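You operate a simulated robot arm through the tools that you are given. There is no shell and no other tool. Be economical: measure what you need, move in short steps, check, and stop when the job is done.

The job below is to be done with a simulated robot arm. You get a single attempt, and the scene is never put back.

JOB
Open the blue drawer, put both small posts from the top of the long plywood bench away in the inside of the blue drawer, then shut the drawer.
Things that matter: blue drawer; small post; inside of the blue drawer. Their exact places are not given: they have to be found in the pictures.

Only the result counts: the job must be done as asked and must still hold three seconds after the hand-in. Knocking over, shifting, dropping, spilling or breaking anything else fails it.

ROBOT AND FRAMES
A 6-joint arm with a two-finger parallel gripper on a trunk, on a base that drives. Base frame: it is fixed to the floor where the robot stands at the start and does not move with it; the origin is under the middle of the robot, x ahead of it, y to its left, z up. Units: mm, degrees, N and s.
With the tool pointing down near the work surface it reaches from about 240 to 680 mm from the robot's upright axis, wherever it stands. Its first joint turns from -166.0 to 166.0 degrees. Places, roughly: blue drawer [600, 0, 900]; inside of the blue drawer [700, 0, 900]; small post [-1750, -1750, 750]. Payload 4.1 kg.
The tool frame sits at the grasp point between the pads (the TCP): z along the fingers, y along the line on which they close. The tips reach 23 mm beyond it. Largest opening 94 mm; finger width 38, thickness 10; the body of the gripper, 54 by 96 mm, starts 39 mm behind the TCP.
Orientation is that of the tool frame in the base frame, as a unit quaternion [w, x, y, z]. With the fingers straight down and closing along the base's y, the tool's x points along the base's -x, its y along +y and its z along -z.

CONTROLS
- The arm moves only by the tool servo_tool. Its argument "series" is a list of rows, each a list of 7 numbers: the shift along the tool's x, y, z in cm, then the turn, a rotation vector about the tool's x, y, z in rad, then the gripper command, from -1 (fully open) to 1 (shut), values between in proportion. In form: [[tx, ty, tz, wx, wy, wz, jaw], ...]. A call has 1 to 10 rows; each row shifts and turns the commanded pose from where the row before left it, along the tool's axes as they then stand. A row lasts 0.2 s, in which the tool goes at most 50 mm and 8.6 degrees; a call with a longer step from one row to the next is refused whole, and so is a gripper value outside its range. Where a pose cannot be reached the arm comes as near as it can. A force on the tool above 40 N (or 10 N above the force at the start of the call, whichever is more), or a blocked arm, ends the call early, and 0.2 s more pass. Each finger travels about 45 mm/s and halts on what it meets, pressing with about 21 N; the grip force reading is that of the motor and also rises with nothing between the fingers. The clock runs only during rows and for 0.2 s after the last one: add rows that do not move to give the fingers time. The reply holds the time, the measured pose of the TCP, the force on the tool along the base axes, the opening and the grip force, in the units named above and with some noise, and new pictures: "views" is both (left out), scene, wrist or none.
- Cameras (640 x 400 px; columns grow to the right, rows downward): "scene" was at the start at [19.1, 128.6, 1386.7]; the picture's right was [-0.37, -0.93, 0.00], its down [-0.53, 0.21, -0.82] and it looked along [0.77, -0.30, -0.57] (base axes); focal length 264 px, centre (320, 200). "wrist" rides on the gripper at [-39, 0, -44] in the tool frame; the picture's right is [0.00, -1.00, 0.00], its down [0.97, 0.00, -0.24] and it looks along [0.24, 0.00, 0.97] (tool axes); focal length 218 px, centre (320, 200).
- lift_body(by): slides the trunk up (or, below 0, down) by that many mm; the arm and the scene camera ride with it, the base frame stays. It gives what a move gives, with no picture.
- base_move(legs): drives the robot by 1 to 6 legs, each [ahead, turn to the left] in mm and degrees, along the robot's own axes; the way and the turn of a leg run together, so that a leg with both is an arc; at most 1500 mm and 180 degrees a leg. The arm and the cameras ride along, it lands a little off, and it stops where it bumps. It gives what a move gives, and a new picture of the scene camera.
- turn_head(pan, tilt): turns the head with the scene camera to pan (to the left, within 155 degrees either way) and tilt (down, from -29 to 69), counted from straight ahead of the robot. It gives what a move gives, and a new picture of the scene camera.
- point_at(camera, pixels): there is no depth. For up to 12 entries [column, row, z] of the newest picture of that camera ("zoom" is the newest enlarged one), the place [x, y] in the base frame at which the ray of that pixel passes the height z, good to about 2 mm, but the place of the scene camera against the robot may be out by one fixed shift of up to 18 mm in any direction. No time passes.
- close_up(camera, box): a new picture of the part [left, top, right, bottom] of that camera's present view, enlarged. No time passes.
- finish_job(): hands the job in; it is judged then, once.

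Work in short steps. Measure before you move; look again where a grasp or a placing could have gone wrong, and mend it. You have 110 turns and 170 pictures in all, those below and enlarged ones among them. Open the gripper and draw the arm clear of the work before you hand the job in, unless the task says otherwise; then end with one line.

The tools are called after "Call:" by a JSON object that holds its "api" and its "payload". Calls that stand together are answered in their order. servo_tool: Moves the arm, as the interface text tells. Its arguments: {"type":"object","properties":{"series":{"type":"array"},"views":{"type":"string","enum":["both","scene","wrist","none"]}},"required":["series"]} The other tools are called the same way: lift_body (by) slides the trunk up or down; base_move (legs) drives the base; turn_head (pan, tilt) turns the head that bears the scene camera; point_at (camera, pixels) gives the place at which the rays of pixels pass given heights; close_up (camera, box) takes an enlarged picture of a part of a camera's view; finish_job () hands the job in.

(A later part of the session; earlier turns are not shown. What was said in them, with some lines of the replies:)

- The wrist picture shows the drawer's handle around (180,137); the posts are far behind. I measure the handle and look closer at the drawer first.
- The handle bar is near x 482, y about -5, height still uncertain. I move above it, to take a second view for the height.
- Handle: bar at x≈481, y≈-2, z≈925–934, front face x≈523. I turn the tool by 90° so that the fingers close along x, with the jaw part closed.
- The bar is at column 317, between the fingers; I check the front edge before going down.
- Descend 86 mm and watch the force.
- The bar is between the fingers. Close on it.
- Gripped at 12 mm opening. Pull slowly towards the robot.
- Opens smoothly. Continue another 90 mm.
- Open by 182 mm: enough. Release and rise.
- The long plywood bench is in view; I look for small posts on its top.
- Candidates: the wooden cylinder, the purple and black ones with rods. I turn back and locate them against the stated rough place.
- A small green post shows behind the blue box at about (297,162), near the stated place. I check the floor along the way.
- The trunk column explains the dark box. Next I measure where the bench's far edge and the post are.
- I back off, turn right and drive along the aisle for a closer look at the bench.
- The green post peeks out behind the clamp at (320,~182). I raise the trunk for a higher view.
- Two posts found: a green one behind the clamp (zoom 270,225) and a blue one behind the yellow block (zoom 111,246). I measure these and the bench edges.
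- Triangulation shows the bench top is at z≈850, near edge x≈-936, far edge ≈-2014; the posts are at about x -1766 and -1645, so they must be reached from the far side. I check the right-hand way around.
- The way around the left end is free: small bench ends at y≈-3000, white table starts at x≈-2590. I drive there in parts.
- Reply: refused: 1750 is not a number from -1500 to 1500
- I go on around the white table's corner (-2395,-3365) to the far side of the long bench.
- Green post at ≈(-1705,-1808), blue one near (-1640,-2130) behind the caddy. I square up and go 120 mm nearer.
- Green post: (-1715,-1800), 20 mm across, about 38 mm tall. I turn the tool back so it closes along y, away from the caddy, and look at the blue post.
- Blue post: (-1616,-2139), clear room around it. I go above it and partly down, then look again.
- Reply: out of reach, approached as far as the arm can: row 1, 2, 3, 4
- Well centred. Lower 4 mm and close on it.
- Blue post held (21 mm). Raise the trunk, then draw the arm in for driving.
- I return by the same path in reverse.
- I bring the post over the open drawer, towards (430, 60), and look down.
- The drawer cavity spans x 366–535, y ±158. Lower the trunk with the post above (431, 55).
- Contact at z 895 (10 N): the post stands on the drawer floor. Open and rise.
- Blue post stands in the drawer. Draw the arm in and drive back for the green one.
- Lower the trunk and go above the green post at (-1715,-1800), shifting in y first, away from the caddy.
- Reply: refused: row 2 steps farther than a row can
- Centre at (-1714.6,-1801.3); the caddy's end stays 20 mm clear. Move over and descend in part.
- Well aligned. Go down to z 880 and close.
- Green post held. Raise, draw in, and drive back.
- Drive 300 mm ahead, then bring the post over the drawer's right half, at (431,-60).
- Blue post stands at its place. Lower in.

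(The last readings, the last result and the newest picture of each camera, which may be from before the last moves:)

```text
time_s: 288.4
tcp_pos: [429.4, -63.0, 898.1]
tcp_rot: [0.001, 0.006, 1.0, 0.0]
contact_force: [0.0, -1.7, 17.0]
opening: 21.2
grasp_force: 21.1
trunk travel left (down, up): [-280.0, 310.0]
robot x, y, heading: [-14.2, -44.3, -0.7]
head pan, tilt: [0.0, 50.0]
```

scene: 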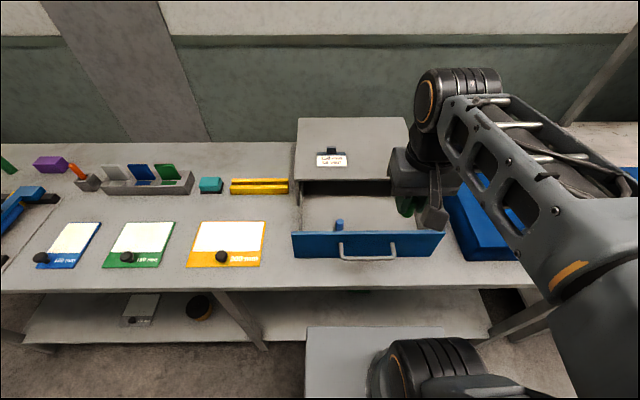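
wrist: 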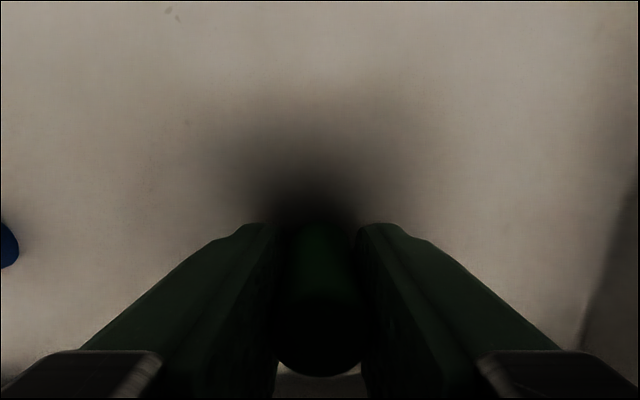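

Contact (17 N). Release and rise.

Call:
{"api": "servo_tool", "payload": {"series": [[0, 0, -0.2, 0, 0, 0, 0.5], [0, 0, 0, 0, 0, 0, 0.1], [0, 0, 0, 0, 0, 0, 0.1], [0, 0, -2, 0, 0, 0, 0.1], [0, 0, -4, 0, 0, 0, 0.1], [0, 0, -4, 0, 0, 0, 0.1], [0, 0, -4, 0, 0, 0, 0.1], [0, 0, -4, 0, 0, 0, 0.1], [0, 0, 0, 0, 0, 0, 0.1]], "views": "wrist"}}

```text
time_s: 290.4
tcp_pos: [429.3, -64.9, 1076.6]
tcp_rot: [-0.001, 0.005, 1.0, 0.0]
contact_force: [0.7, -0.7, 0.1]
opening: 42.5
grasp_force: 0.2
trunk travel left (down, up): [-280.0, 310.0]
robot x, y, heading: [-16.4, -42.2, -0.5]
head pan, tilt: [0.0, 50.0]
```

wrist: 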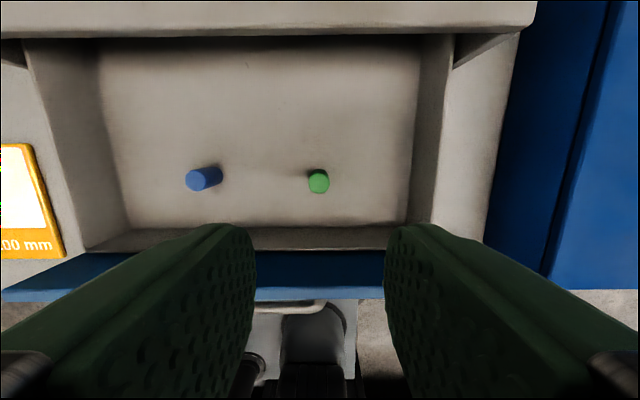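

Both posts stand in the drawer. Turn the tool 90° to grip the handle again.

Call:
{"api": "servo_tool", "payload": {"series": [[0, 0, 0, 0, 0, 0.145, 0.1], [0, 0, 0, 0, 0, 0.145, 0.1], [0, 0, 0, 0, 0, 0.145, 0.1], [0, 0, 0, 0, 0, 0.145, 0.1], [0, 0, 0, 0, 0, 0.145, 0.1], [0, 0, 0, 0, 0, 0.145, 0.1], [0, 0, 0, 0, 0, 0.145, 0.1], [0, 0, 0, 0, 0, 0.145, 0.1], [0, 0, 0, 0, 0, 0.145, 0.1], [0, 0, 0, 0, 0, 0.145, 0.1]], "views": "none"}}

Call:
{"api": "servo_tool", "payload": {"series": [[0, 0, 0, 0, 0, 0.1308, 0.1], [2, -3.3, 0, 0, 0, 0, 0.1], [2, -3.3, 0, 0, 0, 0, 0.1], [2, -3.3, 0, 0, 0, 0, 0.1], [0.3, -3.2, 0, 0, 0, 0, 0.1], [0, 0, 3, 0, 0, 0, 0.1], [0, 0, 2, 0, 0, 0, 0.1], [0, 0, 0, 0, 0, 0, 0.1]], "views": "wrist"}}

```text
time_s: 292.6
tcp_pos: [429.4, -62.8, 1078.6]
tcp_rot: [-0.001, 0.668, 0.744, 0.0]
contact_force: [-0.7, 0.6, 0.3]
opening: 42.5
grasp_force: 0.1
trunk travel left (down, up): [-280.0, 310.0]
robot x, y, heading: [-14.5, -47.2, -0.6]
head pan, tilt: [0.0, 50.0]
```

```text
time_s: 294.4
tcp_pos: [300.4, 3.5, 1026.1]
tcp_rot: [0.0, 0.714, 0.7, 0.0]
contact_force: [-0.2, -0.4, -0.8]
opening: 42.4
grasp_force: 0.0
trunk travel left (down, up): [-280.0, 310.0]
robot x, y, heading: [-16.1, -42.9, -0.6]
head pan, tilt: [0.0, 50.0]
```

wrist: 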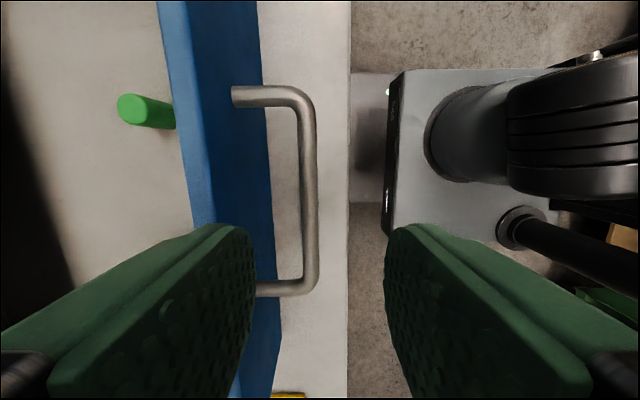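

Call:
{"api": "point_at", "payload": {"camera": "wrist", "pixels": [[308, 190, 925], [308, 110, 925], [310, 280, 925], [200, 200, 970]]}}

```text
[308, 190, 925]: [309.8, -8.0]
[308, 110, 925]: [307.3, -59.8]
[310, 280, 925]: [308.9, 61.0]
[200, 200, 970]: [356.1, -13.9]
```

The bar is at x≈308 now. Shift by 7 mm, straighten, descend and grip.

Call:
{"api": "servo_tool", "payload": {"series": [[-0.3, 0.7, 0, 0, 0, -0.02, 0.1], [0, 0, 3, 0, 0, 0, 0.1], [0, 0, 3, 0, 0, 0, 0.1], [0, 0, 3, 0, 0, 0, 0.1], [0, 0, 0, 0, 0, 0, 0.1]], "views": "wrist"}}

```text
time_s: 295.6
tcp_pos: [306.6, -0.7, 937.4]
tcp_rot: [0.0, 0.708, 0.706, 0.0]
contact_force: [0.6, -0.8, 0.3]
opening: 42.1
grasp_force: 0.1
trunk travel left (down, up): [-280.0, 310.0]
robot x, y, heading: [-16.5, -45.0, -0.8]
head pan, tilt: [0.0, 50.0]
```

wrist: 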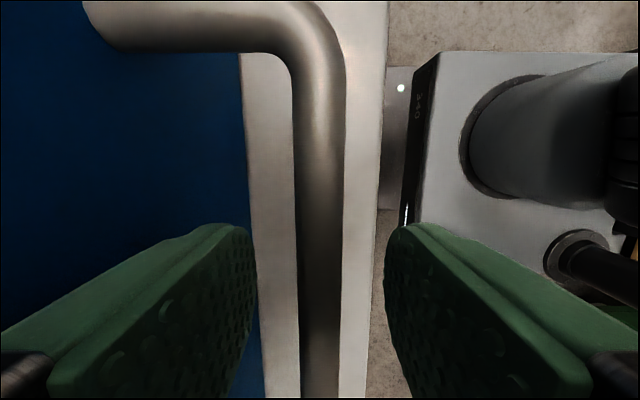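

Bar between the fingers. Grip, then push in slowly to keep the posts steady.

Call:
{"api": "servo_tool", "payload": {"series": [[0, 0, 0, 0, 0, 0, 0.7], [0, 0, 0, 0, 0, 0, 1], [0, 0, 0, 0, 0, 0, 1], [0, 0, 0, 0, 0, 0, 1]], "views": "none"}}

Call:
{"api": "servo_tool", "payload": {"series": [[0, 0.4, 0, 0, 0, 0, 1], [0, 0.8, 0, 0, 0, 0, 1], [0, 1.2, 0, 0, 0, 0, 1], [0, 1.2, 0, 0, 0, 0, 1], [0, 1.2, 0, 0, 0, 0, 1], [0, 1.2, 0, 0, 0, 0, 1], [0, 1.2, 0, 0, 0, 0, 1], [0, 0.8, 0, 0, 0, 0, 1], [0, 0.4, 0, 0, 0, 0, 1], [0, 0, 0, 0, 0, 0, 1]], "views": "scene"}}

```text
time_s: 296.6
tcp_pos: [306.0, -0.4, 938.0]
tcp_rot: [0.0, 0.707, 0.708, 0.0]
contact_force: [0.5, -1.3, -1.5]
opening: 11.6
grasp_force: 45.1
trunk travel left (down, up): [-280.0, 310.0]
robot x, y, heading: [-11.8, -45.6, -0.7]
head pan, tilt: [0.0, 50.0]
```

```text
time_s: 298.8
tcp_pos: [392.3, -1.8, 937.6]
tcp_rot: [0.0, 0.707, 0.707, 0.0]
contact_force: [0.1, 1.4, 3.4]
opening: 11.7
grasp_force: 45.0
trunk travel left (down, up): [-280.0, 310.0]
robot x, y, heading: [-15.4, -48.8, -0.6]
head pan, tilt: [0.0, 50.0]
```

scene: 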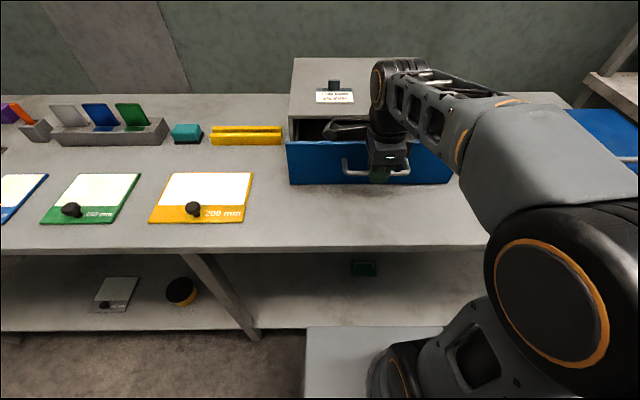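

Call:
{"api": "servo_tool", "payload": {"series": [[0, 0.4, 0, 0, 0, 0, 1], [0, 0.8, 0, 0, 0, 0, 1], [0, 1.2, 0, 0, 0, 0, 1], [0, 1.2, 0, 0, 0, 0, 1], [0, 1.2, 0, 0, 0, 0, 1], [0, 1.2, 0, 0, 0, 0, 1], [0, 1.0, 0, 0, 0, 0, 1], [0, 0.8, 0, 0, 0, 0, 1], [0, 0.5, 0, 0, 0, 0, 1], [0, 0.2, 0, 0, 0, 0, 1]], "views": "none"}}

Call:
{"api": "servo_tool", "payload": {"series": [[0, 0.3, 0, 0, 0, 0, 1], [0, 0.3, 0, 0, 0, 0, 1], [0, 0, 0, 0, 0, 0, 1]], "views": "both"}}

```text
time_s: 301.0
tcp_pos: [477.0, -0.8, 938.0]
tcp_rot: [0.001, 0.708, 0.706, 0.0]
contact_force: [1.6, 4.7, 0.9]
opening: 11.8
grasp_force: 44.7
trunk travel left (down, up): [-280.0, 310.0]
robot x, y, heading: [-16.8, -46.1, -0.4]
head pan, tilt: [0.0, 50.0]
```

```text
time_s: 301.8
tcp_pos: [480.8, -0.8, 938.4]
tcp_rot: [0.0, 0.707, 0.708, -0.001]
contact_force: [-11.5, 3.2, 0.9]
opening: 11.8
grasp_force: 45.2
trunk travel left (down, up): [-280.0, 310.0]
robot x, y, heading: [-16.9, -47.3, -0.5]
head pan, tilt: [0.0, 50.0]
```

scene: 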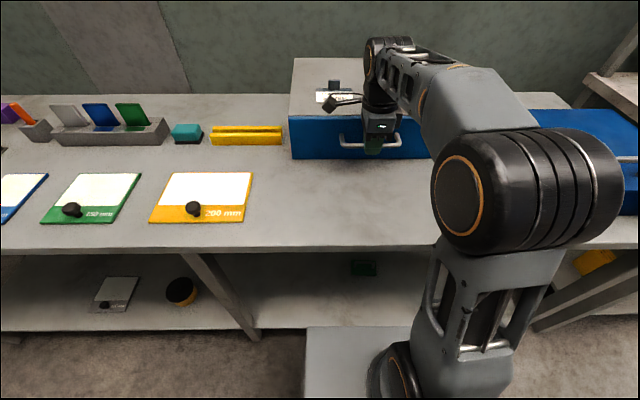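
wrist: 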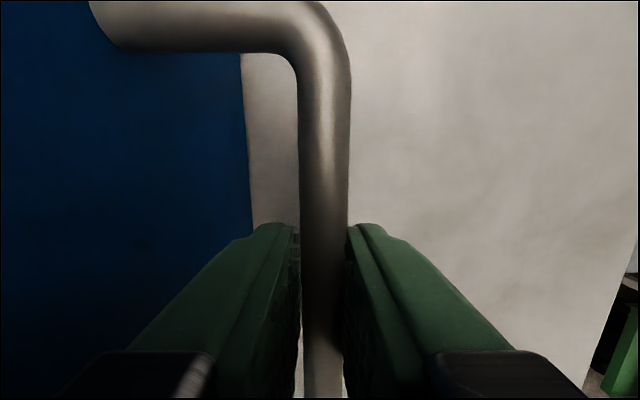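

Stopped at x 480.8 with 11 N: shut. Release and rise.

Call:
{"api": "servo_tool", "payload": {"series": [[0, 0, 0, 0, 0, 0, 0.5], [0, -0.2, 0, 0, 0, 0, 0.15], [0, 0, 0, 0, 0, 0, 0.15], [0, 0, -2, 0, 0, 0, 0.15], [0, 0, -4, 0, 0, 0, 0.15], [0, 0, -4, 0, 0, 0, 0.15], [0, 0, -4, 0, 0, 0, 0.15], [0, -4, 0, 0, 0, 0, 0.15], [0, -4, 0, 0, 0, 0, 0.15], [0, 0, 0, 0, 0, 0, 0.15]], "views": "both"}}

Call:
{"api": "close_up", "payload": {"camera": "scene", "box": [270, 40, 470, 180]}}

```text
time_s: 304.0
tcp_pos: [399.3, -0.7, 1078.4]
tcp_rot: [-0.001, 0.707, 0.707, 0.0]
contact_force: [-0.4, 0.1, 0.1]
opening: 39.9
grasp_force: 0.0
trunk travel left (down, up): [-280.0, 310.0]
robot x, y, heading: [-15.5, -44.1, -0.6]
head pan, tilt: [0.0, 50.0]
```

scene: 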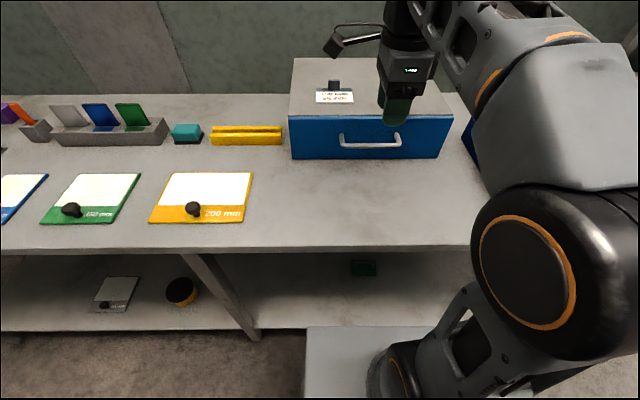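
wrist: 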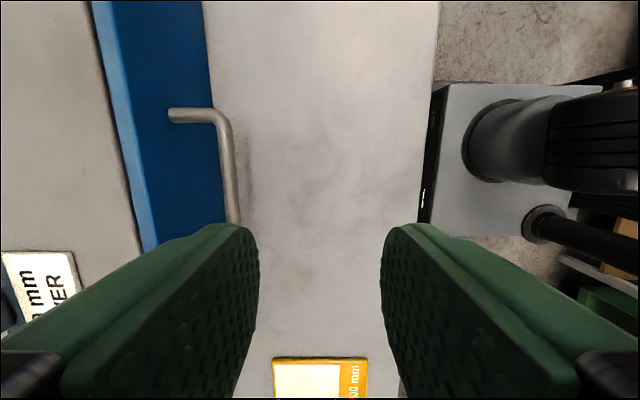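

```text
2.86 times, centred on (370, 110) of scene
```

zoom: 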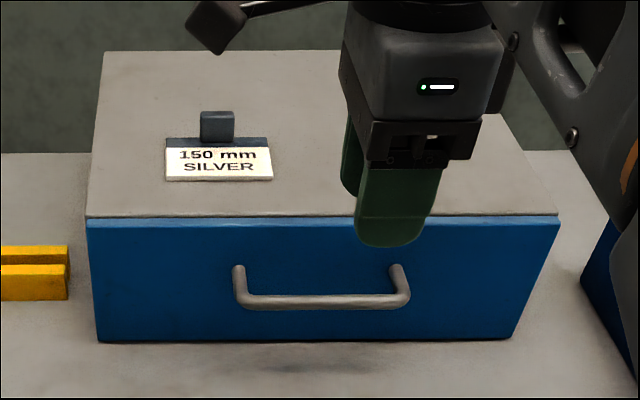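

Call:
{"api": "point_at", "payload": {"camera": "wrist", "pixels": [[229, 180, 925], [130, 160, 970], [103, 100, 970]]}}

Call:
{"api": "servo_tool", "payload": {"series": [[0, 0, -4, 0, 0, 0, -1], [0, -2, -3, 0, 0, 0, -1], [0, 0, 0, 0, 0, 0, -1], [0, 0, 0, 0, 0, 0, -1]], "views": "wrist"}}

```text
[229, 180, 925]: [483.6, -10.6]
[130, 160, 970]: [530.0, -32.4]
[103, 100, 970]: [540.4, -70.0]
```

```text
time_s: 305.0
tcp_pos: [379.7, -1.3, 1148.7]
tcp_rot: [0.0, 0.708, 0.706, 0.0]
contact_force: [0.1, 1.3, 0.5]
opening: 93.9
grasp_force: 0.0
trunk travel left (down, up): [-280.0, 310.0]
robot x, y, heading: [-13.2, -46.2, -0.9]
head pan, tilt: [0.0, 50.0]
```

wrist: 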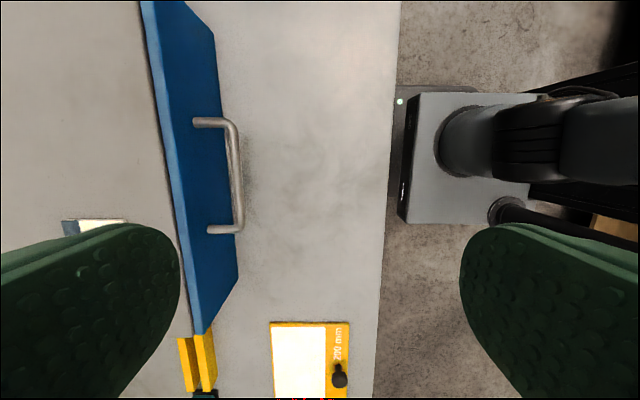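

The handle is back at its starting place (x≈483), the gripper is open and clear. I hand in.

Call:
{"api": "finish_job", "payload": {}}

```text
The job is handed in.
```

I put both small posts (one blue, one green) inside the blue drawer and shut it. The last picture I have of the inside, taken just before closing, shows both standing. The gripper is open and clear of the work, and I noticed nothing else disturbed.
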